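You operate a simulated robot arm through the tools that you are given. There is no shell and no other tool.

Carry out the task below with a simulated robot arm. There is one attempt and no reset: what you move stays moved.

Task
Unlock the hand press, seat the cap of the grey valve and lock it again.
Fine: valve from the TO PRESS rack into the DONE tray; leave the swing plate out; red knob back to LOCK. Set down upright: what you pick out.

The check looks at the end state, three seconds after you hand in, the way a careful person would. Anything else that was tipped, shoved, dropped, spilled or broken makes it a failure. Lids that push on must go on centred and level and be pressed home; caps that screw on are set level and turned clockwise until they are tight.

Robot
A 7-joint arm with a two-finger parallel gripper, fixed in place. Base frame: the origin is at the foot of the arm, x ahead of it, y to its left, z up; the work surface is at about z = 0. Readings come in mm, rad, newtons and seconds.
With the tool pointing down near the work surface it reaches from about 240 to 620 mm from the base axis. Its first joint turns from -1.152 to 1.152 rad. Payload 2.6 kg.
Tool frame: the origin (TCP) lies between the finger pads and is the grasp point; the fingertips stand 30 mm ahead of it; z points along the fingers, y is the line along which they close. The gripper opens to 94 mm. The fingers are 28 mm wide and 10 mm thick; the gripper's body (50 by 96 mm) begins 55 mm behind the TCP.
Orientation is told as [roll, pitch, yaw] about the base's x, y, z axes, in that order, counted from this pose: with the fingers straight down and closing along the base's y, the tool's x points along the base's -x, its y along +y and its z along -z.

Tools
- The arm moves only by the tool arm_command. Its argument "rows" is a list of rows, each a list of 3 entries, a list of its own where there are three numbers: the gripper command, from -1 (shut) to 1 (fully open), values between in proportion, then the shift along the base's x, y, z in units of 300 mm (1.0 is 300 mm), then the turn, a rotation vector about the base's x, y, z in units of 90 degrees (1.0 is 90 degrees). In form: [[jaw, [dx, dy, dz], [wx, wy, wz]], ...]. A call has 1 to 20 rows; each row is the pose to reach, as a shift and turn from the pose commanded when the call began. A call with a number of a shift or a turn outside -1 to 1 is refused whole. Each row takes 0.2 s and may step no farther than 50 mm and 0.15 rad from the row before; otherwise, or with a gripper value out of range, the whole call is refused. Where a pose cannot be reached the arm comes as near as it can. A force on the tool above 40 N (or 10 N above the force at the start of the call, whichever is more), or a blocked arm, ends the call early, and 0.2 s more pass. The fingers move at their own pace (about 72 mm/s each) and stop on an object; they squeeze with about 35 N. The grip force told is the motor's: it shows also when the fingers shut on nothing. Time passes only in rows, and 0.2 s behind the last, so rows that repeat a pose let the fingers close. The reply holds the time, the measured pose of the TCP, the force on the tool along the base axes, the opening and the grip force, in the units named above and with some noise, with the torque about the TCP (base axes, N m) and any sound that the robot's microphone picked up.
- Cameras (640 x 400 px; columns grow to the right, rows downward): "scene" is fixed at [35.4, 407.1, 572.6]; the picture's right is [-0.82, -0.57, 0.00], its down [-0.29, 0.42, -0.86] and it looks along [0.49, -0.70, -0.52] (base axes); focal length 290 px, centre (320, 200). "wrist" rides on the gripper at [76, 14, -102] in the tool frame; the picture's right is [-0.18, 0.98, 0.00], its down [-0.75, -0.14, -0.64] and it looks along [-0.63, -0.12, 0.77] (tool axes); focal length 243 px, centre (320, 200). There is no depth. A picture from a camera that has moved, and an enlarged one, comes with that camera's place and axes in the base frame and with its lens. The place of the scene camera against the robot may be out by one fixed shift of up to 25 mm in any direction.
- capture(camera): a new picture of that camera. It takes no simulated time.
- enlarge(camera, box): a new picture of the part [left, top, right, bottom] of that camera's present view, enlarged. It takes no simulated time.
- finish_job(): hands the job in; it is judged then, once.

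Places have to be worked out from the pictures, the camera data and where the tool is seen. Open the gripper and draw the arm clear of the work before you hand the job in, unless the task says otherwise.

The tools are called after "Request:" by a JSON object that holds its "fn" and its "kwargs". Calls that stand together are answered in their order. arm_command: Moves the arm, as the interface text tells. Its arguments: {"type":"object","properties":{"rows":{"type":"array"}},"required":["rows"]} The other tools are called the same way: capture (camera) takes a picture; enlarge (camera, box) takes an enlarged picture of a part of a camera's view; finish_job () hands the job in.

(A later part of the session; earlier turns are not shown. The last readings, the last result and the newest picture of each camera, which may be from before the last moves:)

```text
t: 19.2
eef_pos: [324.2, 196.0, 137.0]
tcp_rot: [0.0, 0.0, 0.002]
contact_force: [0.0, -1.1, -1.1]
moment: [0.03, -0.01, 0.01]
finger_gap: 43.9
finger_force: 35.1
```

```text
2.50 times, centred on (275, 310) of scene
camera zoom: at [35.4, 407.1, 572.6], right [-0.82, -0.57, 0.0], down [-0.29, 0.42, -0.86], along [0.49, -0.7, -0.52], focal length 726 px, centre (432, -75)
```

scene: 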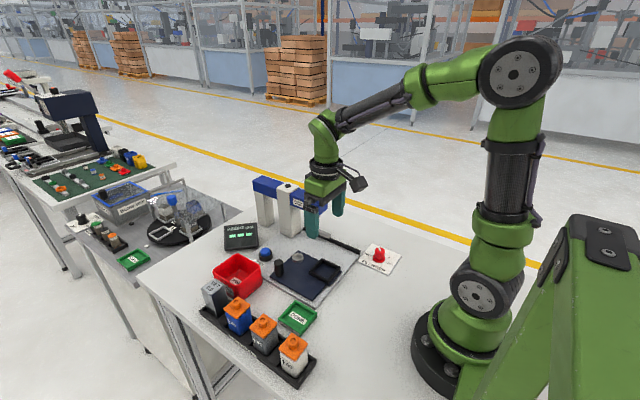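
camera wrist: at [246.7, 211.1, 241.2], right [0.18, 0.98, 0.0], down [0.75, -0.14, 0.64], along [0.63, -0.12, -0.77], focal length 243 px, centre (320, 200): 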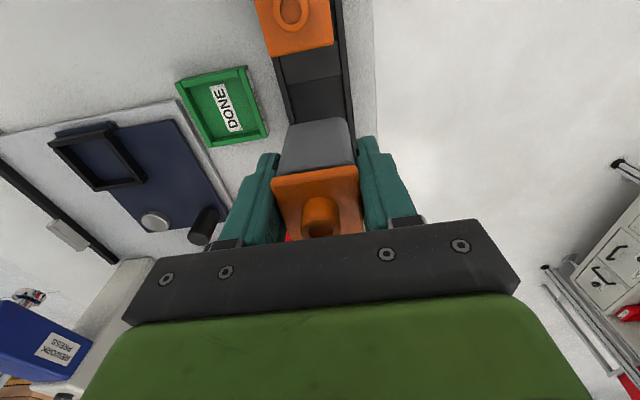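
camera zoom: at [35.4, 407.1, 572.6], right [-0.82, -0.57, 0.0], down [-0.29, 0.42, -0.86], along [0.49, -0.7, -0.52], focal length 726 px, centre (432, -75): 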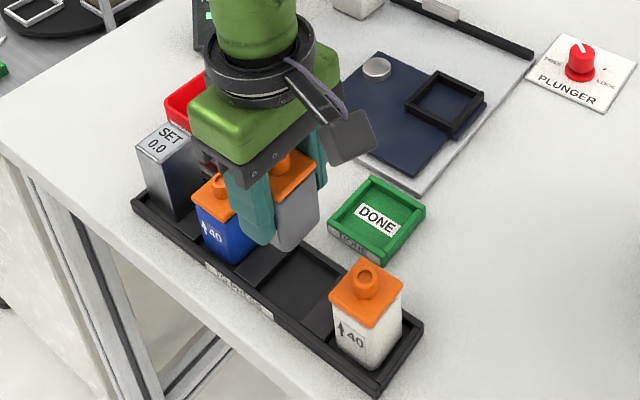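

The valve is held level, with its bottom about 85 mm above the table. I carry it at this height to above the nest at (337.5,-34).

Request:
{"fn": "arm_command", "kwargs": {"rows": [[-1, [0.005, -0.07, 0], [0, 0, 0]], [-1, [0.01, -0.16, 0], [0, 0, 0]], [-1, [0.016, -0.26, 0], [0, 0, 0]], [-1, [0.022, -0.36, 0], [0, 0, 0]], [-1, [0.028, -0.46, 0], [0, 0, 0]], [-1, [0.034, -0.56, 0], [0, 0, 0]], [-1, [0.04, -0.66, 0], [0, 0, 0]], [-1, [0.046, -0.73, 0], [0, 0, 0]], [-1, [0.0467, -0.7667, 0], [0, 0, 0]], [-1, [0.0467, -0.7667, 0], [0, 0, 0]]]}}

Request:
{"fn": "capture", "kwargs": {"camera": "wrist"}}

Request:
{"fn": "enlarge", "kwargs": {"camera": "wrist", "box": [240, 50, 400, 170]}}

Request:
{"fn": "enlarge", "kwargs": {"camera": "scene", "box": [250, 190, 370, 310]}}

```text
t: 21.4
eef_pos: [337.0, -34.2, 136.6]
tcp_rot: [0.001, -0.002, 0.002]
contact_force: [-0.4, 0.6, -0.6]
moment: [-0.01, 0.0, 0.03]
finger_gap: 43.8
finger_force: 34.8
```

```text
taken
camera wrist: at [260.7, -19.4, 241.4], right [0.18, 0.98, 0.0], down [0.75, -0.14, 0.64], along [0.63, -0.12, -0.77], focal length 243 px, centre (320, 200)
```

wrist: 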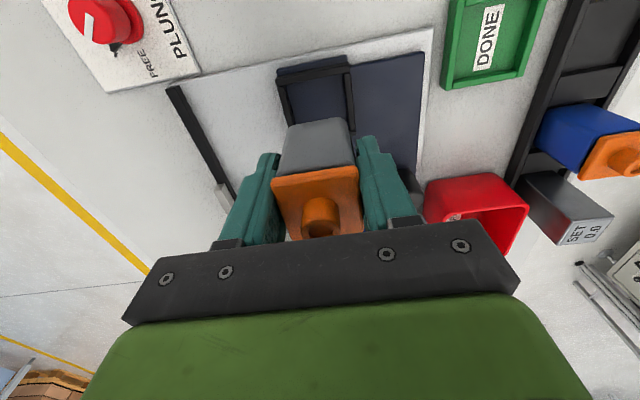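

```text
3.33 times, centred on (320, 110) of wrist
camera zoom: at [260.7, -19.4, 241.4], right [0.18, 0.98, 0.0], down [0.75, -0.14, 0.64], along [0.63, -0.12, -0.77], focal length 809 px, centre (320, 500)
```

zoom: 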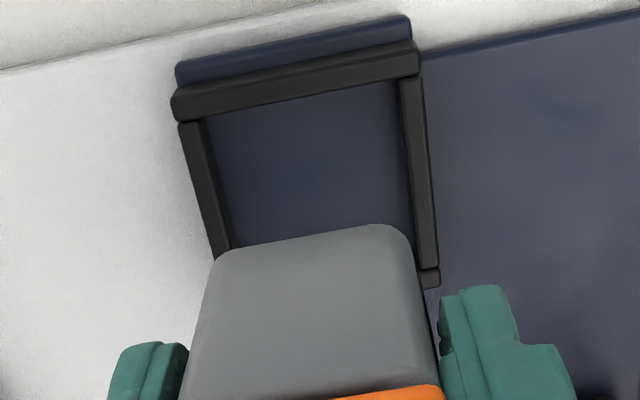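

```text
3.33 times, centred on (310, 250) of scene
camera zoom: at [35.4, 407.1, 572.6], right [-0.82, -0.57, 0.0], down [-0.29, 0.42, -0.86], along [0.49, -0.7, -0.52], focal length 967 px, centre (353, 33)
```

zoom: 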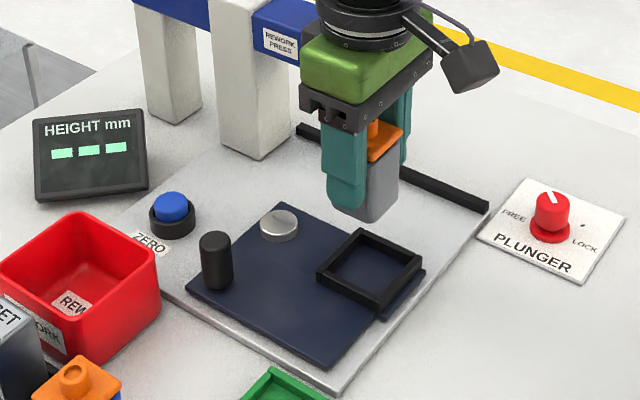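

The nest's near edge again measures x≈306, y −65…−3, so its centre is (337,-34.3) and the valve is aligned over it. I descend to just above the frame and check again.

Request:
{"fn": "arm_command", "kwargs": {"rows": [[-1, [0.0013, 0, -0.06], [0, 0, 0]], [-1, [0.0013, 0, -0.12], [0, 0, 0]], [-1, [0.0013, 0, -0.17], [0, 0, 0]], [-1, [0.0013, 0, -0.19], [0, 0, 0]]]}}

Request:
{"fn": "enlarge", "kwargs": {"camera": "wrist", "box": [230, 60, 410, 240]}}

Request:
{"fn": "enlarge", "kwargs": {"camera": "scene", "box": [280, 220, 360, 310]}}

```text
t: 22.4
eef_pos: [337.5, -33.3, 78.8]
tcp_rot: [0.001, 0.0, 0.003]
contact_force: [-1.0, 0.3, -1.1]
moment: [-0.04, 0.02, 0.02]
finger_gap: 43.8
finger_force: 34.6
```

```text
2.22 times, centred on (320, 150) of wrist
camera zoom: at [260.9, -19.4, 183.5], right [0.18, 0.98, 0.0], down [0.75, -0.14, 0.64], along [0.63, -0.12, -0.77], focal length 539 px, centre (320, 311)
```

zoom: 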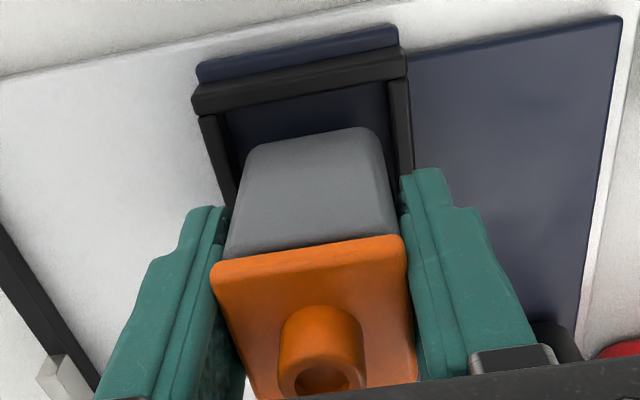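

```text
4.44 times, centred on (320, 265) of scene
camera zoom: at [35.4, 407.1, 572.6], right [-0.82, -0.57, 0.0], down [-0.29, 0.42, -0.86], along [0.49, -0.7, -0.52], focal length 1290 px, centre (320, -89)
```

zoom: 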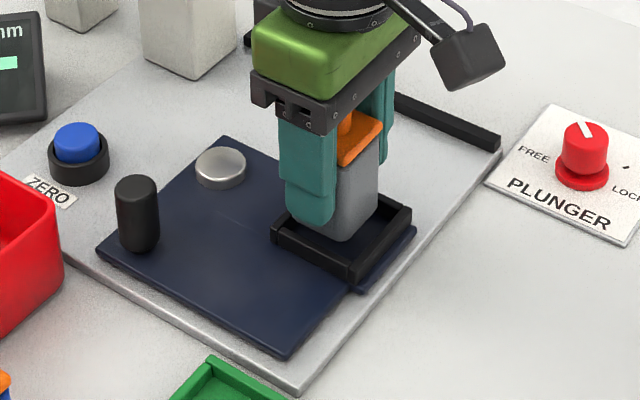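

The valve is entering centred. I nudge y by −1 mm and lower in small steps, watching the vertical force for contact.

Request:
{"fn": "arm_command", "kwargs": {"rows": [[-1, [0, -0.003, -0.01], [0, 0, 0]], [-1, [0, -0.003, -0.02], [0, 0, 0]], [-1, [0, -0.003, -0.03], [0, 0, 0]], [-1, [0, -0.003, -0.037], [0, 0, 0]]]}}

Request:
{"fn": "enlarge", "kwargs": {"camera": "scene", "box": [280, 220, 360, 310]}}

Request:
{"fn": "enlarge", "kwargs": {"camera": "wrist", "box": [230, 60, 410, 240]}}

```text
t: 23.4
eef_pos: [338.9, -35.4, 68.3]
tcp_rot: [0.0, -0.004, 0.002]
contact_force: [-2.3, -0.8, 25.3]
moment: [0.02, -0.49, -0.07]
finger_gap: 44.0
finger_force: 34.6
```

```text
4.44 times, centred on (320, 265) of scene
camera zoom: at [35.3, 407.1, 572.6], right [-0.82, -0.57, 0.0], down [-0.29, 0.42, -0.86], along [0.49, -0.7, -0.52], focal length 1290 px, centre (320, -89)
```

zoom: 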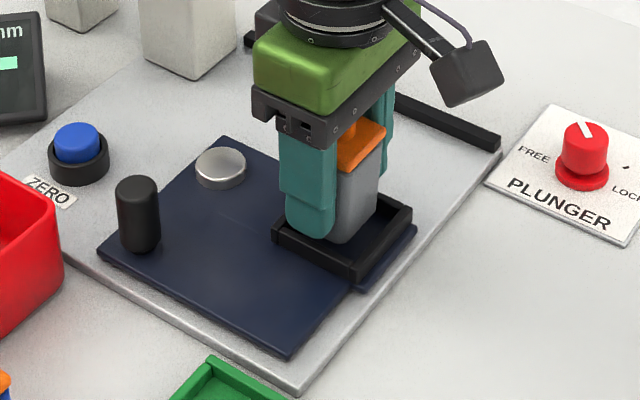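

```text
2.22 times, centred on (320, 150) of wrist
camera zoom: at [261.1, -20.3, 172.9], right [0.18, 0.98, 0.0], down [0.75, -0.14, 0.64], along [0.63, -0.12, -0.76], focal length 539 px, centre (320, 311)
```

zoom: 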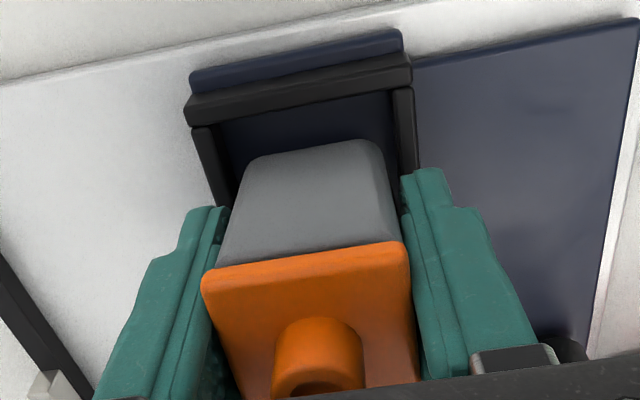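

Contact at TCP z≈68 with about 25 N. I look closely to tell whether the valve stands on the nest floor or on a frame bar.

Request:
{"fn": "enlarge", "kwargs": {"camera": "scene", "box": [300, 240, 350, 290]}}

Request:
{"fn": "enlarge", "kwargs": {"camera": "wrist", "box": [280, 60, 380, 160]}}

```text
8.00 times, centred on (325, 265) of scene
camera zoom: at [35.3, 407.1, 572.6], right [-0.82, -0.57, 0.0], down [-0.29, 0.42, -0.86], along [0.49, -0.7, -0.52], focal length 2322 px, centre (280, -320)
```

zoom: 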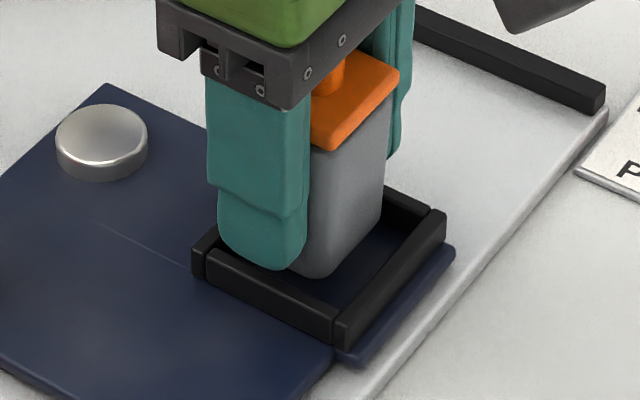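

```text
4.00 times, centred on (330, 110) of wrist
camera zoom: at [261.1, -20.3, 172.9], right [0.18, 0.98, 0.0], down [0.75, -0.14, 0.64], along [0.63, -0.12, -0.76], focal length 970 px, centre (280, 560)
```

zoom: 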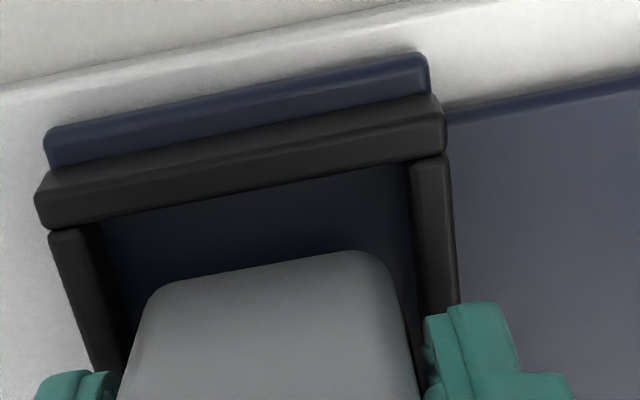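

The moment (−0.49 Nm about y) says the far (+x) bottom edge touched first, so the valve is either off-centre or tilted in the grip. I lift 20 mm and inspect before trying again.

Request:
{"fn": "arm_command", "kwargs": {"rows": [[-1, [0, 0, 0.02], [0, 0, 0]], [-1, [0, 0, 0.05], [0, 0, 0]], [-1, [0, 0, 0.08], [0, 0, 0]], [-1, [0, 0, 0.08], [0, 0, 0]]]}}

Request:
{"fn": "enlarge", "kwargs": {"camera": "scene", "box": [300, 220, 360, 280]}}

Request:
{"fn": "enlarge", "kwargs": {"camera": "wrist", "box": [230, 60, 410, 240]}}

```text
t: 24.4
eef_pos: [338.1, -35.1, 90.6]
tcp_rot: [0.0, 0.0, 0.003]
contact_force: [0.3, 0.1, 0.1]
moment: [-0.01, 0.02, -0.02]
finger_gap: 43.8
finger_force: 35.5
```

```text
6.67 times, centred on (330, 250) of scene
camera zoom: at [35.4, 407.1, 572.6], right [-0.82, -0.57, 0.0], down [-0.29, 0.42, -0.86], along [0.49, -0.7, -0.52], focal length 1935 px, centre (253, -133)
```

zoom: 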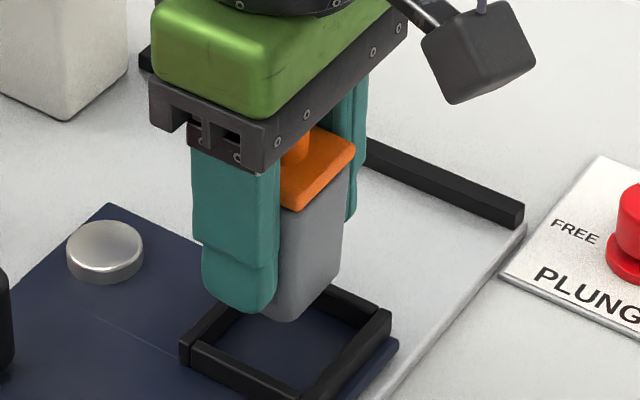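

```text
2.22 times, centred on (320, 150) of wrist
camera zoom: at [260.8, -20.0, 196.4], right [0.18, 0.98, 0.0], down [0.75, -0.14, 0.64], along [0.63, -0.12, -0.77], focal length 539 px, centre (320, 311)
```

zoom: 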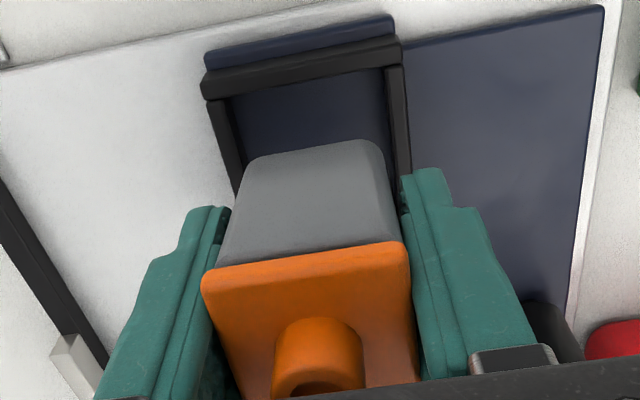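

The valve slid about 8 mm up in the fingers because its far edge caught the far frame bar, whose top is at about z=25. Re-measured from this camera, the valve must go −4 mm in x and −1 mm in y. I shift it at height and re-check the gaps.

Request:
{"fn": "arm_command", "kwargs": {"rows": [[-1, [-0.007, -0.0033, 0], [0, 0, 0]], [-1, [-0.0133, -0.0033, -0.01], [0, 0, 0]], [-1, [-0.0133, -0.0033, -0.03], [0, 0, 0]], [-1, [-0.0133, -0.0033, -0.05], [0, 0, 0]], [-1, [-0.0133, -0.0033, -0.05], [0, 0, 0]]]}}

Request:
{"fn": "enlarge", "kwargs": {"camera": "wrist", "box": [260, 50, 400, 170]}}

Request:
{"fn": "enlarge", "kwargs": {"camera": "scene", "box": [295, 235, 355, 295]}}

```text
t: 25.6
eef_pos: [334.0, -36.3, 78.1]
tcp_rot: [0.002, 0.001, 0.001]
contact_force: [-0.4, -0.2, -0.9]
moment: [0.01, 0.0, 0.01]
finger_gap: 44.0
finger_force: 35.5
```

```text
3.33 times, centred on (330, 110) of wrist
camera zoom: at [256.7, -20.8, 181.7], right [0.18, 0.98, 0.0], down [0.75, -0.14, 0.64], along [0.63, -0.12, -0.77], focal length 809 px, centre (287, 500)
```

zoom: 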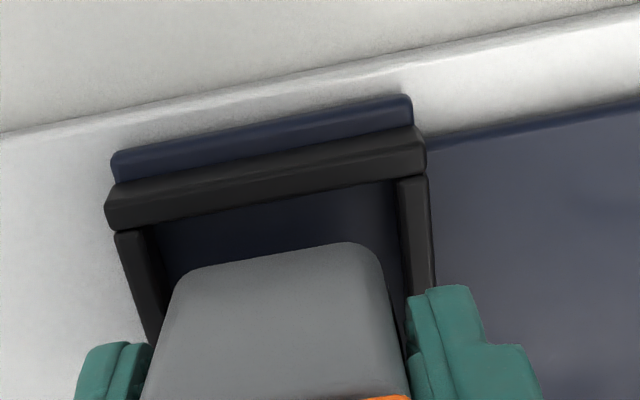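

```text
6.67 times, centred on (325, 265) of scene
camera zoom: at [35.4, 407.1, 572.6], right [-0.82, -0.57, 0.0], down [-0.29, 0.42, -0.86], along [0.49, -0.7, -0.52], focal length 1935 px, centre (287, -233)
```

zoom: 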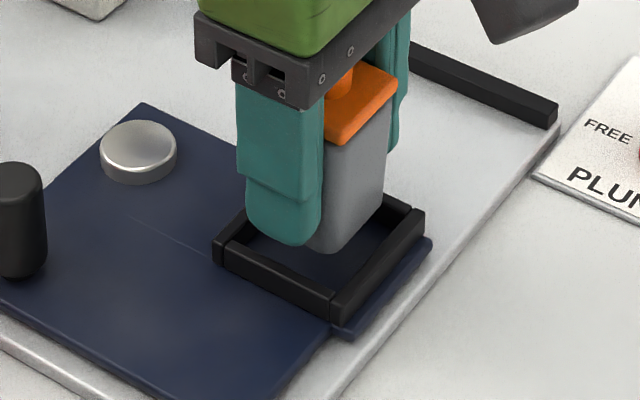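

The gaps now look right, about 4–5 mm on each side. I lower slowly and watch the force.

Request:
{"fn": "arm_command", "kwargs": {"rows": [[-1, [0, 0, -0.015], [0, 0, 0]], [-1, [0, 0, -0.03], [0, 0, 0]], [-1, [0, 0, -0.04], [0, 0, 0]], [-1, [0, 0, -0.05], [0, 0, 0]]]}}

Request:
{"fn": "enlarge", "kwargs": {"camera": "scene", "box": [295, 235, 355, 295]}}

Request:
{"fn": "enlarge", "kwargs": {"camera": "wrist", "box": [260, 50, 400, 170]}}

```text
t: 26.6
eef_pos: [333.0, -35.6, 62.3]
tcp_rot: [-0.003, 0.0, 0.003]
contact_force: [-0.3, 0.7, -1.1]
moment: [-0.02, -0.03, 0.04]
finger_gap: 43.8
finger_force: 35.5
```

```text
6.67 times, centred on (325, 265) of scene
camera zoom: at [35.4, 407.1, 572.6], right [-0.82, -0.57, 0.0], down [-0.29, 0.42, -0.86], along [0.49, -0.7, -0.52], focal length 1935 px, centre (287, -233)
```

zoom: 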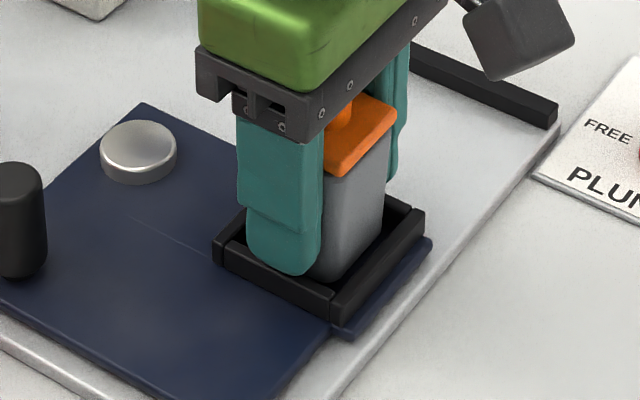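

```text
3.33 times, centred on (330, 110) of wrist
camera zoom: at [256.6, -20.7, 166.6], right [0.18, 0.98, 0.0], down [0.75, -0.14, 0.64], along [0.63, -0.12, -0.77], focal length 809 px, centre (287, 500)
```

zoom: 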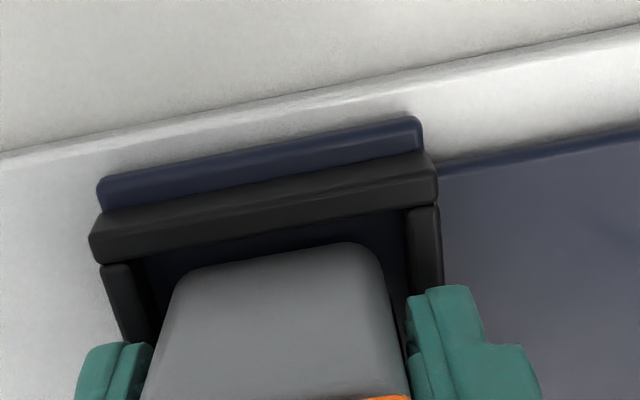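

It is inside the frame with no contact yet. I keep lowering in 1.5 mm steps until the floor is felt.

Request:
{"fn": "arm_command", "kwargs": {"rows": [[-1, [0, 0, -0.005], [0, 0, 0]], [-1, [0, 0, -0.01], [0, 0, 0]], [-1, [0, 0, -0.014], [0, 0, 0]]]}}

```text
t: 27.4
eef_pos: [334.8, -36.1, 58.2]
tcp_rot: [-0.002, -0.002, 0.0]
contact_force: [-6.2, -0.4, 21.9]
moment: [-0.01, 0.65, 0.04]
finger_gap: 44.1
finger_force: 35.2
```

About 22 N at the near bottom edge, at roughly the floor height. I look before releasing.

Request:
{"fn": "enlarge", "kwargs": {"camera": "scene", "box": [295, 235, 355, 295]}}

Request:
{"fn": "enlarge", "kwargs": {"camera": "wrist", "box": [240, 50, 400, 240]}}

```text
6.67 times, centred on (325, 265) of scene
camera zoom: at [35.3, 407.1, 572.6], right [-0.82, -0.57, 0.0], down [-0.29, 0.42, -0.86], along [0.49, -0.7, -0.52], focal length 1935 px, centre (287, -233)
```

zoom: 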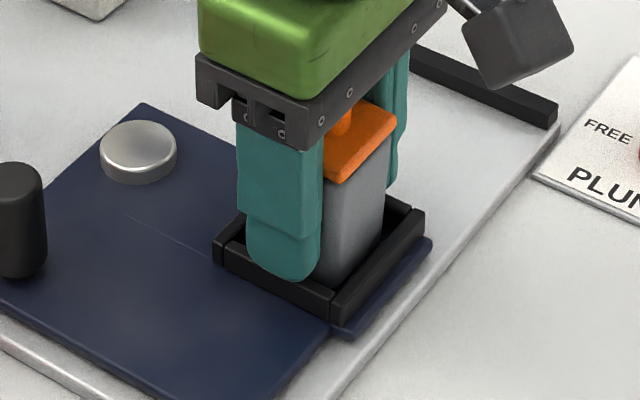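

```text
2.11 times, centred on (320, 145) of wrist
camera zoom: at [256.7, -20.7, 163.2], right [0.18, 0.98, 0.0], down [0.75, -0.14, 0.64], along [0.63, -0.12, -0.77], focal length 511 px, centre (320, 316)
```

zoom: 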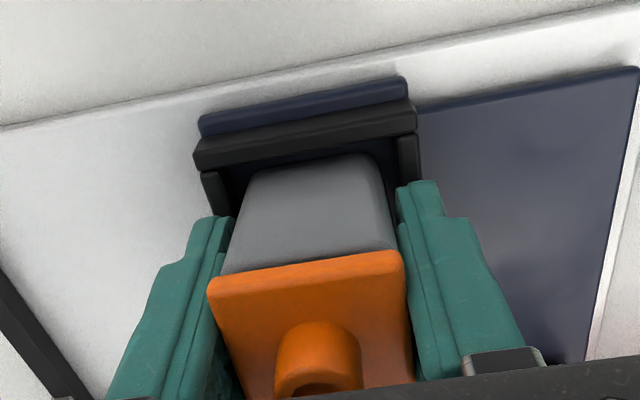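

The valve is inside the frame. I ease off 1 mm, open the jaws partially, and check that it stands level.

Request:
{"fn": "arm_command", "kwargs": {"rows": [[-1, [0, 0, 0.003], [0, 0, 0]], [0.1, [0, 0, 0.003], [0, 0, 0]], [0.25, [0, 0, 0.003], [0, 0, 0]], [0.25, [0, 0, 0.003], [0, 0, 0]]]}}

Request:
{"fn": "enlarge", "kwargs": {"camera": "scene", "box": [295, 235, 355, 295]}}

Request:
{"fn": "enlarge", "kwargs": {"camera": "wrist", "box": [240, 50, 400, 240]}}

```text
t: 28.4
eef_pos: [334.3, -35.5, 58.9]
tcp_rot: [-0.001, 0.001, 0.001]
contact_force: [-0.6, -0.8, 0.5]
moment: [-0.01, 0.01, 0.01]
finger_gap: 58.6
finger_force: 0.1
```

```text
6.67 times, centred on (325, 265) of scene
camera zoom: at [35.4, 407.1, 572.6], right [-0.82, -0.57, 0.0], down [-0.29, 0.42, -0.86], along [0.49, -0.7, -0.52], focal length 1935 px, centre (287, -233)
```

zoom: 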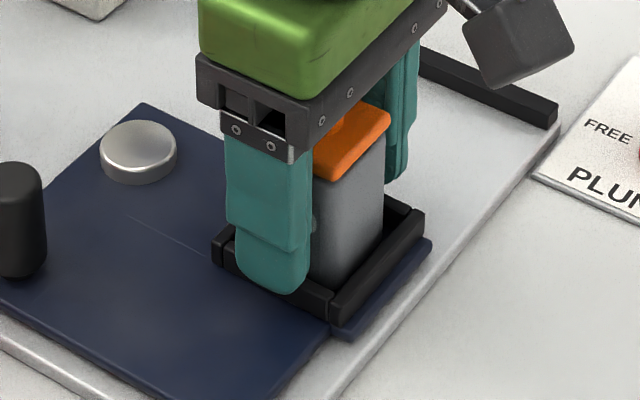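

```text
2.11 times, centred on (320, 145) of wrist
camera zoom: at [256.6, -20.9, 163.2], right [0.18, 0.98, 0.0], down [0.75, -0.14, 0.64], along [0.63, -0.12, -0.77], focal length 511 px, centre (320, 316)
```

zoom: 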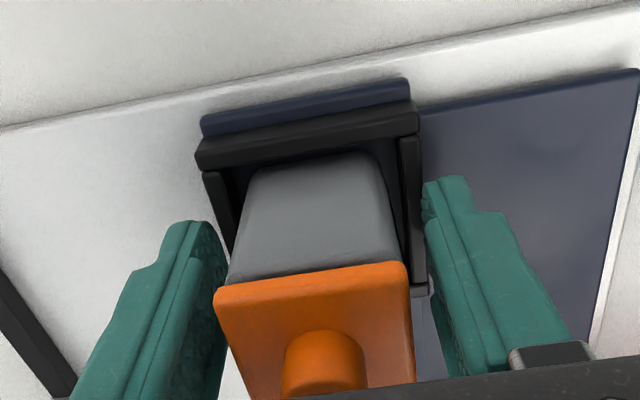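

It is standing free in the nest. I rise straight up and view from above for centring and cap level.

Request:
{"fn": "arm_command", "kwargs": {"rows": [[0.25, [0, 0, 0.06], [0, 0, 0]], [0.25, [0, 0, 0.15], [0, 0, 0]], [0.25, [0, 0, 0.3], [0, 0, 0]], [0.5, [0, 0, 0.45], [0, 0, 0]]]}}

Request:
{"fn": "capture", "kwargs": {"camera": "wrist"}}

Request:
{"fn": "enlarge", "kwargs": {"camera": "wrist", "box": [250, 50, 390, 170]}}

Request:
{"fn": "enlarge", "kwargs": {"camera": "scene", "box": [270, 225, 360, 300]}}

```text
t: 29.4
eef_pos: [332.5, -35.8, 192.5]
tcp_rot: [-0.001, -0.001, 0.001]
contact_force: [0.2, -0.2, 0.1]
moment: [0.02, 0.01, -0.01]
finger_gap: 70.4
finger_force: 0.1
```

```text
taken
camera wrist: at [255.9, -20.3, 298.1], right [0.18, 0.98, 0.0], down [0.75, -0.14, 0.64], along [0.63, -0.12, -0.77], focal length 243 px, centre (320, 200)
```

wrist: 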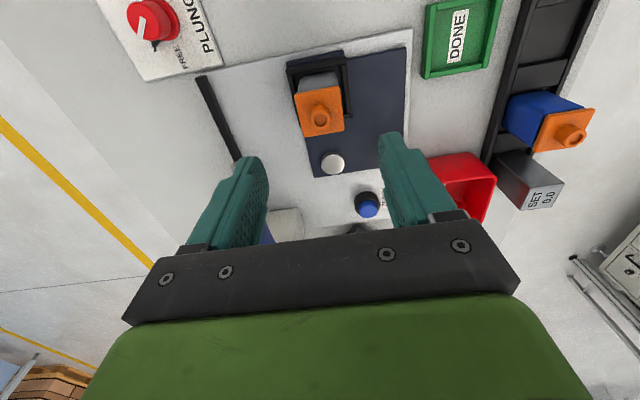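

```text
3.33 times, centred on (320, 110) of wrist
camera zoom: at [255.9, -20.3, 298.1], right [0.18, 0.98, 0.0], down [0.75, -0.14, 0.64], along [0.63, -0.12, -0.77], focal length 809 px, centre (320, 500)
```

zoom: 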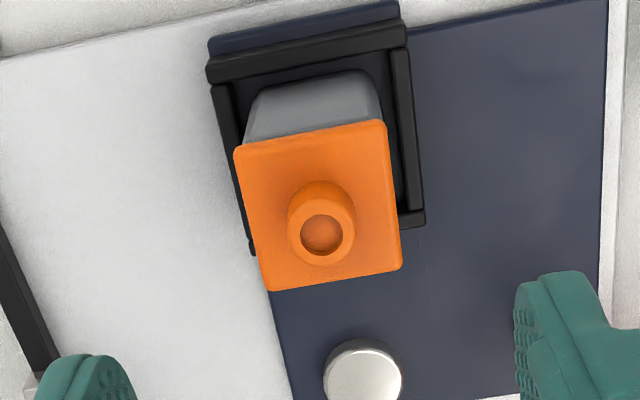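

```text
5.33 times, centred on (315, 262) of scene
camera zoom: at [35.4, 407.1, 572.6], right [-0.82, -0.57, 0.0], down [-0.29, 0.42, -0.86], along [0.49, -0.7, -0.52], focal length 1548 px, centre (347, -133)
```

zoom: 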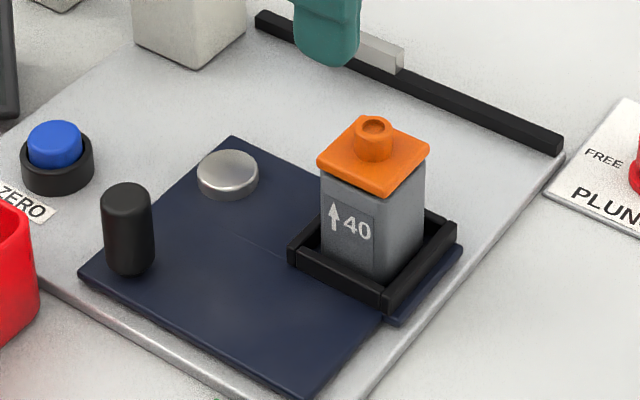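

The valve stands in the nest with its boss at about (336,-34.5), well centred. Next I move above the swing handle to measure it.

Request:
{"fn": "arm_command", "kwargs": {"rows": [[0.5, [0.08, 0.065, 0], [0, 0, 0]], [0.5, [0.16, 0.13, 0], [0, 0, 0]], [0.5, [0.24, 0.195, -0.03], [0, 0, 0]], [0.5, [0.3167, 0.26, -0.07], [0, 0, 0]]]}}

Request:
{"fn": "capture", "kwargs": {"camera": "wrist"}}

Request:
{"fn": "enlarge", "kwargs": {"camera": "wrist", "box": [220, 40, 400, 170]}}

```text
t: 30.4
eef_pos: [427.8, 41.6, 174.1]
tcp_rot: [0.0, -0.002, 0.002]
contact_force: [0.4, -1.3, 0.0]
moment: [0.0, -0.02, 0.02]
finger_gap: 70.2
finger_force: 0.0
```

```text
taken
camera wrist: at [352.4, 57.5, 278.2], right [0.18, 0.98, 0.0], down [0.75, -0.14, 0.64], along [0.63, -0.12, -0.77], focal length 243 px, centre (320, 200)
```

wrist: 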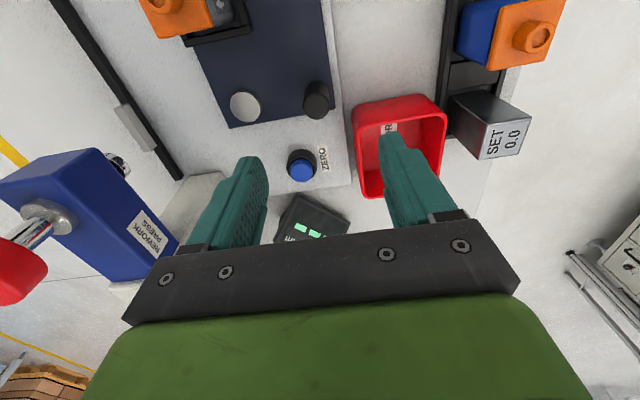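

```text
3.08 times, centred on (310, 105) of wrist
camera zoom: at [352.4, 57.5, 278.2], right [0.18, 0.98, 0.0], down [0.75, -0.14, 0.64], along [0.63, -0.12, -0.77], focal length 746 px, centre (351, 492)
```

zoom: 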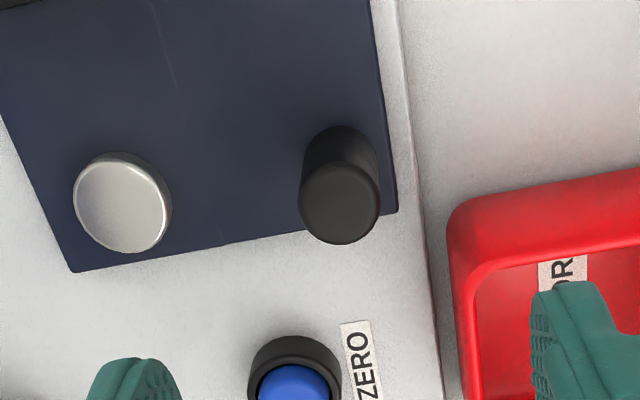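

The handle axis is at about (425,41), Ø≈23, top z≈57, and the bin corner is close to its +y/+x side. To stay clear I yaw the gripper −90° in the air so the fingers sit on ±x, then check that the pose is reached.

Request:
{"fn": "arm_command", "kwargs": {"rows": [[0.2, [-0.002, -0.001, 0], [0, 0, -0.0834]], [-0.06, [-0.006, -0.002, 0], [0, 0, -0.1667]], [-0.06, [-0.009, -0.002, 0], [0, 0, -0.25]], [-0.06, [-0.009, -0.002, 0], [0, 0, -0.3334]], [-0.06, [-0.009, -0.002, 0], [0, 0, -0.4167]], [-0.06, [-0.009, -0.002, 0], [0, 0, -0.5]], [-0.06, [-0.009, -0.002, 0], [0, 0, -0.5834]], [-0.06, [-0.009, -0.002, 0], [0, 0, -0.6667]], [-0.06, [-0.009, -0.002, 0], [0, 0, -0.75]], [-0.06, [-0.009, -0.002, 0], [0, 0, -0.8334]], [-0.06, [-0.009, -0.002, 0], [0, 0, -0.9167]], [-0.06, [-0.009, -0.002, 0], [0, 0, -1.0]], [-0.06, [-0.009, -0.002, 0], [0, 0, -1.0]]]}}

Request:
{"fn": "capture", "kwargs": {"camera": "wrist"}}

Request:
{"fn": "enlarge", "kwargs": {"camera": "wrist", "box": [240, 20, 400, 160]}}

```text
t: 33.2
eef_pos: [425.6, 41.5, 172.7]
tcp_rot: [-0.001, 0.001, -1.571]
contact_force: [-0.8, -1.3, 0.3]
moment: [0.01, 0.01, 0.0]
finger_gap: 44.6
finger_force: 0.0
```

```text
taken
camera wrist: at [439.7, 118.5, 277.1], right [0.98, -0.18, 0.0], down [-0.14, -0.75, 0.64], along [-0.12, -0.63, -0.77], focal length 243 px, centre (320, 200)
```

wrist: 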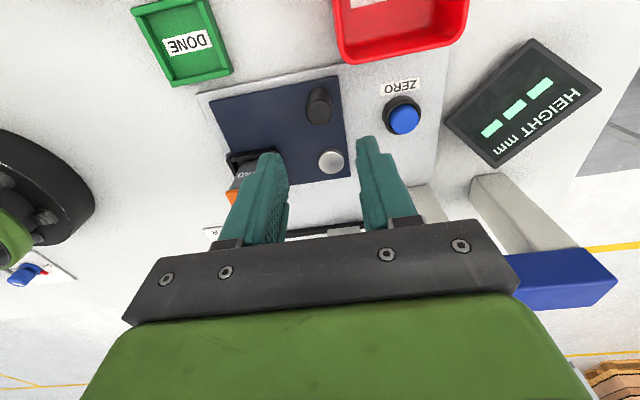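

```text
2.86 times, centred on (320, 90) of wrist
camera zoom: at [439.7, 118.5, 277.1], right [0.98, -0.18, 0.0], down [-0.14, -0.75, 0.64], along [-0.12, -0.63, -0.77], focal length 693 px, centre (320, 514)
```

zoom: 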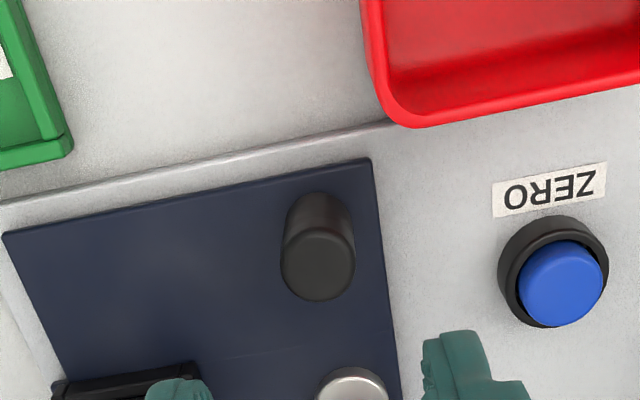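

The −90° yaw is reached, and the handle measures (425,40.3). I descend with the fingers either side of it to TCP z≈52 and then grip.

Request:
{"fn": "arm_command", "kwargs": {"rows": [[-0.06, [-0.002, -0.004, -0.13], [0, 0, 0]], [-0.06, [-0.002, -0.004, -0.26], [0, 0, 0]], [-0.06, [-0.002, -0.004, -0.34], [0, 0, 0]], [-0.06, [-0.002, -0.004, -0.402], [0, 0, 0]]]}}

Request:
{"fn": "capture", "kwargs": {"camera": "wrist"}}

Request:
{"fn": "enlarge", "kwargs": {"camera": "scene", "box": [230, 200, 360, 300]}}

```text
t: 34.2
eef_pos: [425.0, 39.3, 51.1]
tcp_rot: [0.0, 0.0, -1.569]
contact_force: [0.6, 0.0, 0.0]
moment: [0.03, 0.0, -0.01]
finger_gap: 44.2
finger_force: 0.1
```

```text
taken
camera wrist: at [439.4, 116.9, 156.5], right [0.98, -0.18, 0.0], down [-0.14, -0.75, 0.64], along [-0.12, -0.63, -0.77], focal length 243 px, centre (320, 200)
```

wrist: 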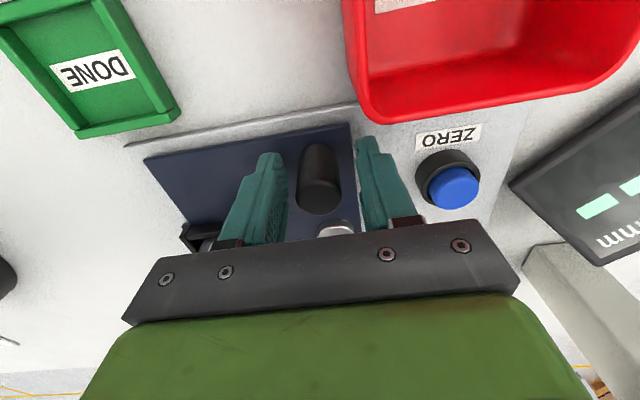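

```text
4.00 times, centred on (295, 250) of scene
camera zoom: at [35.4, 407.1, 572.6], right [-0.82, -0.57, 0.0], down [-0.29, 0.42, -0.86], along [0.49, -0.7, -0.52], focal length 1161 px, centre (420, 0)
```

zoom: 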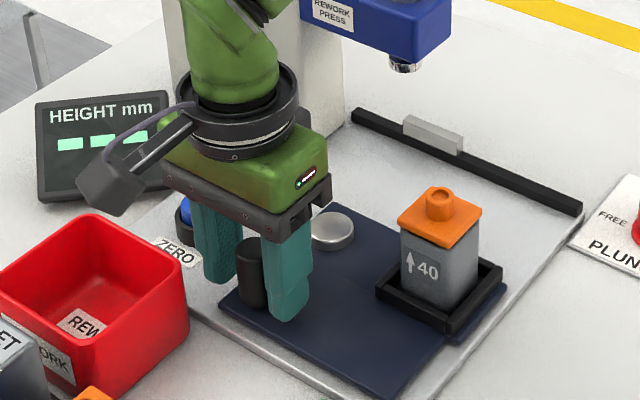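

The handle is between the fingers with clearance. I close on it.

Request:
{"fn": "arm_command", "kwargs": {"rows": [[-0.4, [0, 0.002, 0], [0, 0, 0]], [-0.7, [0, 0.002, 0], [0, 0, 0]], [-0.7, [0, 0.002, 0], [0, 0, 0]], [-0.7, [0, 0.002, 0], [0, 0, 0]]]}}

Request:
{"fn": "capture", "kwargs": {"camera": "wrist"}}

```text
t: 35.2
eef_pos: [425.5, 39.3, 52.6]
tcp_rot: [-0.002, -0.001, -1.57]
contact_force: [-9.2, -2.0, -1.7]
moment: [0.58, -0.89, -0.06]
finger_gap: 23.5
finger_force: 44.7
```

```text
taken
camera wrist: at [439.0, 117.3, 156.5], right [0.98, -0.18, 0.0], down [-0.14, -0.75, 0.64], along [-0.12, -0.63, -0.77], focal length 243 px, centre (320, 200)
```

wrist: 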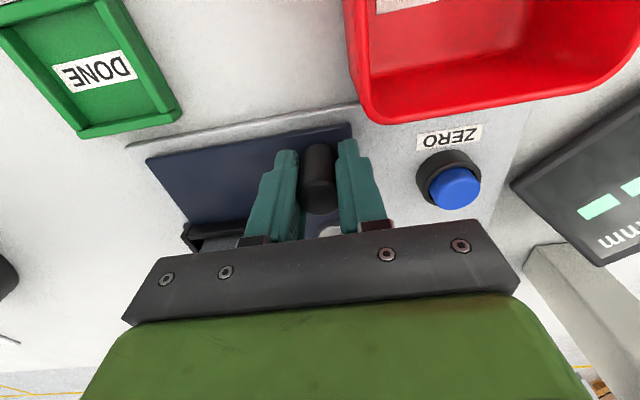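

The handle is gripped at 23.5 mm. I start the swing counter-clockwise about the pivot at (425,-34), radius about 74 mm, turning the tool with it, first by 16° as a test.

Request:
{"fn": "arm_command", "kwargs": {"rows": [[-0.7, [-0.01725, -0.0006, 0], [0, 0, 0.0446]], [-0.7, [-0.0344, -0.0024, 0], [0, 0, 0.0891]], [-0.7, [-0.0514, -0.0054, 0], [0, 0, 0.1337]], [-0.7, [-0.0682, -0.0096, 0], [0, 0, 0.1783]]]}}

Request:
{"fn": "enlarge", "kwargs": {"camera": "scene", "box": [230, 200, 360, 300]}}

```text
t: 36.2
eef_pos: [405.1, 39.0, 52.2]
tcp_rot: [0.001, -0.002, -1.288]
contact_force: [3.5, -3.8, -7.7]
moment: [0.46, 1.02, 0.2]
finger_gap: 23.7
finger_force: 44.8
```

```text
4.00 times, centred on (295, 250) of scene
camera zoom: at [35.5, 407.1, 572.6], right [-0.82, -0.57, 0.0], down [-0.29, 0.42, -0.86], along [0.49, -0.7, -0.52], focal length 1161 px, centre (420, 0)
```

zoom: 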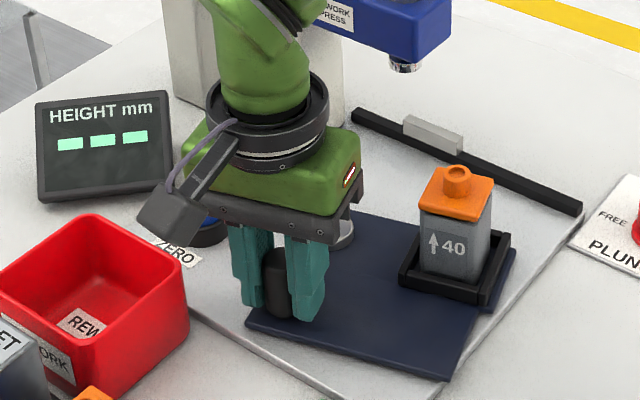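

The plate and valve swing smoothly at low force. I continue the arc to about 57°.

Request:
{"fn": "arm_command", "kwargs": {"rows": [[-0.7, [-0.0279, -0.0099, 0], [0, 0, 0.0764]], [-0.7, [-0.0544, -0.023, 0], [0, 0, 0.1528]], [-0.7, [-0.0791, -0.0392, 0], [0, 0, 0.2292]], [-0.7, [-0.1018, -0.0583, 0], [0, 0, 0.3056]], [-0.7, [-0.1219, -0.0799, 0], [0, 0, 0.382]], [-0.7, [-0.1394, -0.1038, 0], [0, 0, 0.4584]]]}}

Request:
{"fn": "enlarge", "kwargs": {"camera": "scene", "box": [230, 180, 370, 300]}}

```text
t: 37.6
eef_pos: [362.9, 7.4, 51.4]
tcp_rot: [-0.002, 0.002, -0.565]
contact_force: [-8.4, 4.4, 5.3]
moment: [-0.63, 0.29, -0.08]
finger_gap: 23.6
finger_force: 44.2
```

```text
3.33 times, centred on (300, 240) of scene
camera zoom: at [35.4, 407.1, 572.6], right [-0.82, -0.57, 0.0], down [-0.29, 0.42, -0.86], along [0.49, -0.7, -0.52], focal length 967 px, centre (387, 67)
```

zoom: 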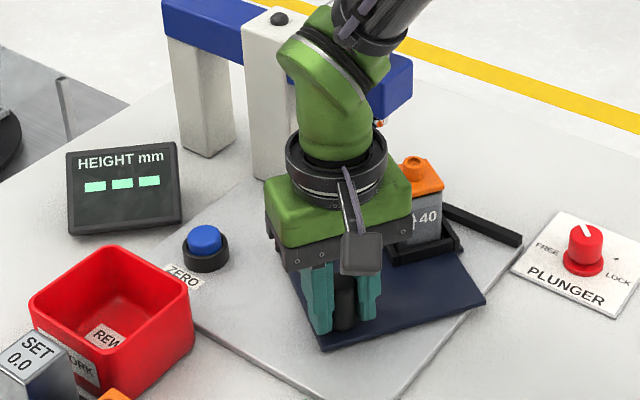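

It is going well. I continue to just short of 90°, slowing near the stop.

Request:
{"fn": "arm_command", "kwargs": {"rows": [[-0.7, [-0.0145, -0.0258, 0], [0, 0, 0.0764]], [-0.7, [-0.0257, -0.0531, 0], [0, 0, 0.1528]], [-0.7, [-0.0336, -0.0817, 0], [0, 0, 0.2292]], [-0.7, [-0.0376, -0.106, 0], [0, 0, 0.2928]], [-0.7, [-0.0388, -0.1207, 0], [0, 0, 0.331]]]}}

Request:
{"fn": "capture", "kwargs": {"camera": "wrist"}}

Request:
{"fn": "enlarge", "kwargs": {"camera": "scene", "box": [230, 180, 370, 300]}}

```text
t: 38.8
eef_pos: [350.7, -30.6, 51.1]
tcp_rot: [0.0, 0.004, -0.05]
contact_force: [-22.6, -0.5, 21.1]
moment: [0.87, 0.34, -0.06]
finger_gap: 23.8
finger_force: 44.9
```

```text
taken
camera wrist: at [274.6, -11.1, 156.6], right [0.23, 0.97, 0.0], down [0.75, -0.18, 0.64], along [0.62, -0.15, -0.77], focal length 243 px, centre (320, 200)
```

wrist: 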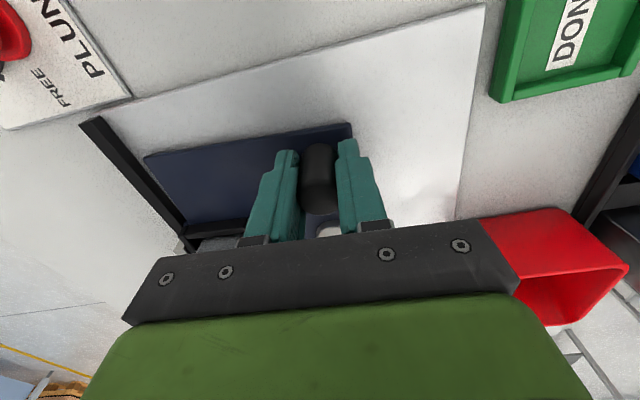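

```text
3.33 times, centred on (300, 240) of scene
camera zoom: at [35.3, 407.1, 572.6], right [-0.82, -0.57, 0.0], down [-0.29, 0.42, -0.86], along [0.49, -0.7, -0.52], focal length 967 px, centre (387, 67)
```

zoom: 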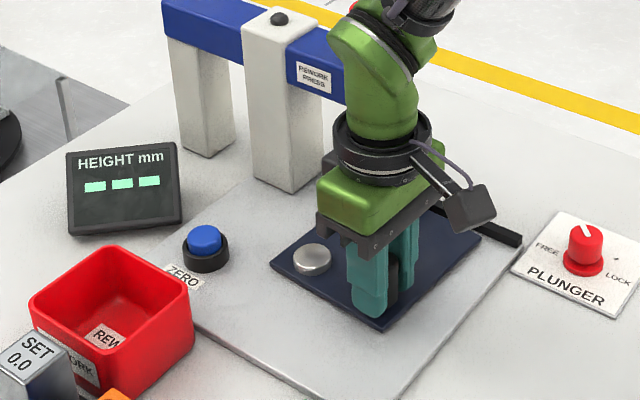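

Nearly at the stop; the −23 N radial force says the true radius is 1–2 mm larger. I correct x by −1.5 mm and finish the last 3°.

Request:
{"fn": "arm_command", "kwargs": {"rows": [[-0.7, [-0.005, 0, 0], [0, 0, 0]], [-0.7, [-0.0055, -0.006, 0], [0, 0, 0.016]], [-0.7, [-0.0055, -0.0125, 0], [0, 0, 0.0318]]]}}

Request:
{"fn": "capture", "kwargs": {"camera": "wrist"}}

Request:
{"fn": "capture", "kwargs": {"camera": "scene"}}

```text
t: 39.6
eef_pos: [350.6, -32.4, 51.6]
tcp_rot: [0.001, -0.002, 0.001]
contact_force: [2.4, -1.1, -11.0]
moment: [0.94, 0.17, 0.01]
finger_gap: 23.6
finger_force: 44.8
```

```text
taken
camera wrist: at [273.2, -18.4, 156.1], right [0.18, 0.98, 0.0], down [0.75, -0.14, 0.64], along [0.63, -0.12, -0.77], focal length 243 px, centre (320, 200)
```

wrist: 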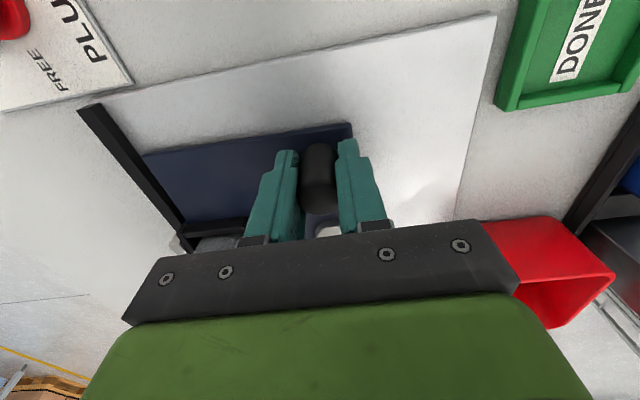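

```text
taken
```

scene: 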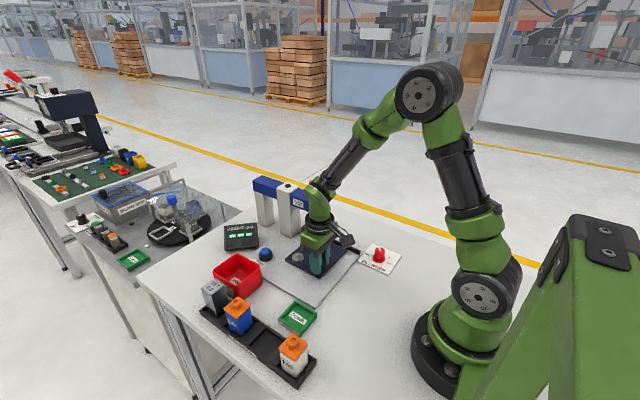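

At 90° there is no clear stop force yet, so I nudge a little further to feel for the stop.

Request:
{"fn": "arm_command", "kwargs": {"rows": [[-0.7, [0, -0.005, 0], [0, 0, 0.012]], [-0.7, [0, -0.01, 0], [0, 0, 0.025]]]}}

Request:
{"fn": "enlarge", "kwargs": {"camera": "wrist", "box": [60, 80, 380, 260]}}

```text
t: 40.2
eef_pos: [349.9, -35.2, 51.2]
tcp_rot: [-0.001, 0.0, 0.043]
contact_force: [8.1, 7.2, -24.5]
moment: [-0.82, -0.07, -0.19]
finger_gap: 23.5
finger_force: 44.7
```

```text
2.00 times, centred on (220, 170) of wrist
camera zoom: at [272.7, -23.5, 156.4], right [0.14, 0.99, 0.0], down [0.76, -0.11, 0.64], along [0.64, -0.09, -0.77], focal length 485 px, centre (520, 260)
```

zoom: 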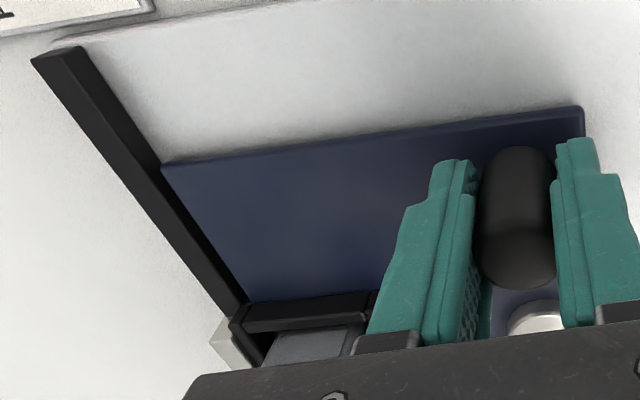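

The plate edge now lies along the fence with a resisting force, so it is at the stop. I open the jaws and rise straight up.

Request:
{"fn": "arm_command", "kwargs": {"rows": [[-0.3, [0, -0.008, 0], [0, 0, 0.025]], [0, [0, -0.008, 0], [0, 0, 0.025]], [0, [0, -0.008, 0.1], [0, 0, 0.025]], [0, [0, -0.008, 0.25], [0, 0, 0.0]], [0, [0, -0.008, 0.4], [0, 0, 0.0]]]}}

Request:
{"fn": "capture", "kwargs": {"camera": "wrist"}}

Request:
{"fn": "enlarge", "kwargs": {"camera": "scene", "box": [240, 165, 380, 290]}}

```text
t: 41.4
eef_pos: [348.9, -38.1, 172.8]
tcp_rot: [0.0, 0.001, 0.04]
contact_force: [-0.9, 0.7, 0.3]
moment: [0.02, -0.03, -0.03]
finger_gap: 47.1
finger_force: 0.1
```

```text
taken
camera wrist: at [272.5, -26.8, 277.6], right [0.14, 0.99, 0.0], down [0.76, -0.11, 0.64], along [0.63, -0.09, -0.77], focal length 243 px, centre (320, 200)
```

wrist: 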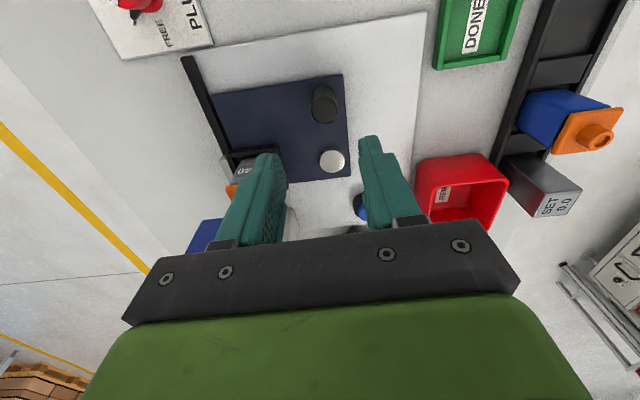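

```text
3.20 times, centred on (310, 228) of scene
camera zoom: at [35.4, 407.1, 572.6], right [-0.82, -0.57, 0.0], down [-0.29, 0.42, -0.86], along [0.49, -0.7, -0.52], focal length 929 px, centre (352, 112)
```

zoom: 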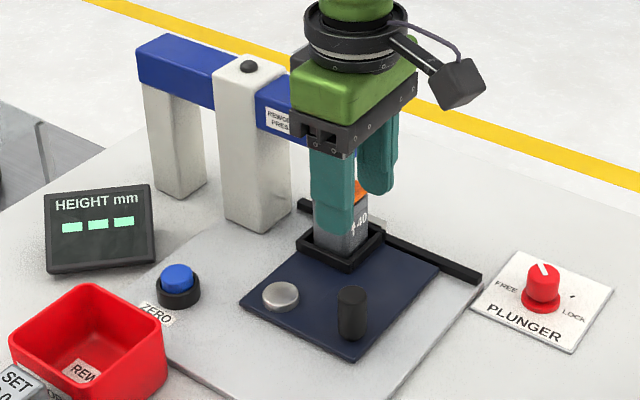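

The plate stays in place with the valve under the beam. I rise and go above the ram's red head to measure it.

Request:
{"fn": "arm_command", "kwargs": {"rows": [[-0.2, [0, 0, 0.15], [0, 0, 0]], [-0.5, [0, 0, 0.3], [0, 0, 0]], [-0.7, [0, 0, 0.45], [0, 0, -0.01]], [-0.8, [0, 0, 0.54], [0, 0, -0.025]], [-0.8, [0.08, -0.09, 0.54], [0, 0, -0.025]], [-0.8, [0.16, -0.19, 0.54], [0, 0, -0.025]], [-0.8, [0.25, -0.285, 0.54], [0, 0, -0.025]]]}}

Request:
{"fn": "capture", "kwargs": {"camera": "wrist"}}

Request:
{"fn": "enlarge", "kwargs": {"camera": "wrist", "box": [240, 30, 400, 160]}}

Request:
{"fn": "enlarge", "kwargs": {"camera": "scene", "box": [240, 140, 380, 290]}}

```text
t: 43.0
eef_pos: [425.0, -125.0, 334.1]
tcp_rot: [-0.001, -0.001, 0.001]
contact_force: [0.5, -0.2, -0.6]
moment: [0.04, 0.01, 0.0]
finger_gap: 9.5
finger_force: 0.0
```

```text
taken
camera wrist: at [348.6, -109.6, 438.6], right [0.18, 0.98, 0.0], down [0.75, -0.14, 0.64], along [0.63, -0.12, -0.77], focal length 243 px, centre (320, 200)
```

wrist: 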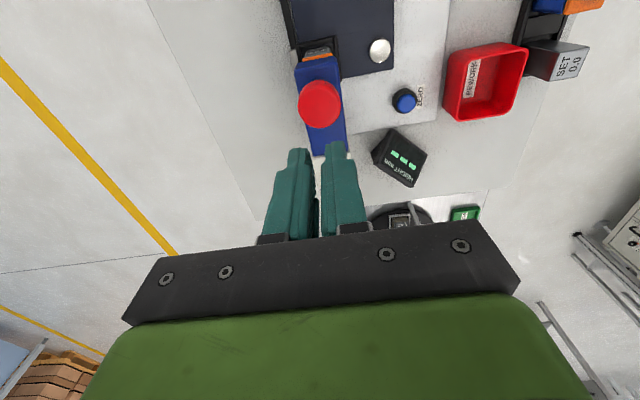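

```text
3.08 times, centred on (320, 95) of wrist
camera zoom: at [348.6, -109.6, 438.6], right [0.18, 0.98, 0.0], down [0.75, -0.14, 0.64], along [0.63, -0.12, -0.77], focal length 746 px, centre (320, 523)
```

zoom: 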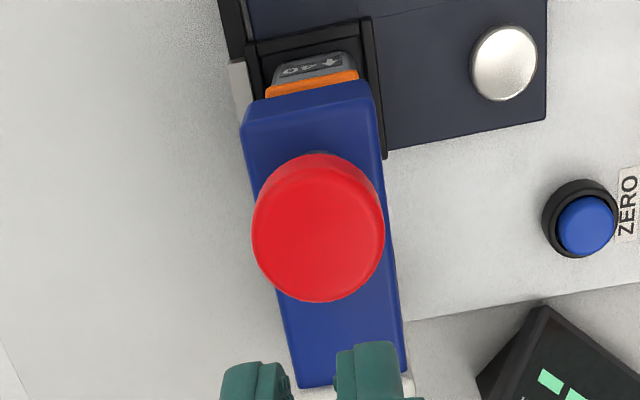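

```text
2.67 times, centred on (310, 215) of scene
camera zoom: at [35.4, 407.1, 572.6], right [-0.82, -0.57, 0.0], down [-0.29, 0.42, -0.86], along [0.49, -0.7, -0.52], focal length 774 px, centre (347, 160)
```

zoom: 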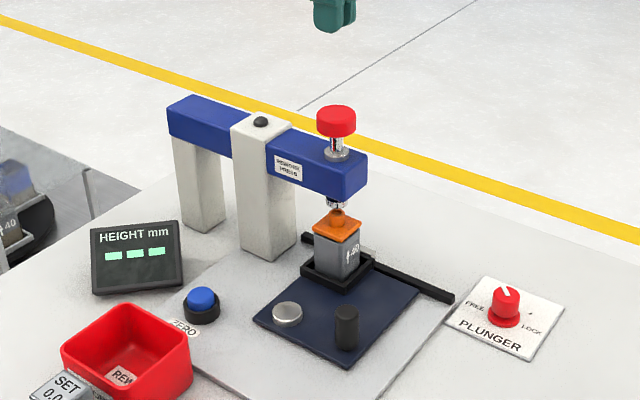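

The ram head is at (425,-124.4) with its top at about z=206, directly over the valve. I zoom in on the gap between the ram foot and the boss.

Request:
{"fn": "enlarge", "kwargs": {"camera": "scene", "box": [285, 175, 345, 255]}}

```text
5.00 times, centred on (315, 215) of scene
camera zoom: at [35.4, 407.1, 572.6], right [-0.82, -0.57, 0.0], down [-0.29, 0.42, -0.86], along [0.49, -0.7, -0.52], focal length 1451 px, centre (345, 125)
```

zoom: 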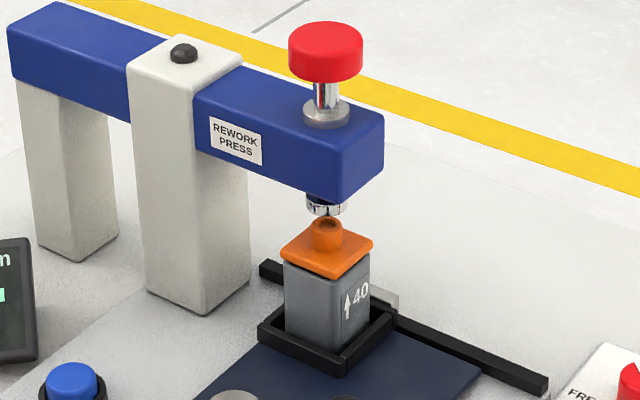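

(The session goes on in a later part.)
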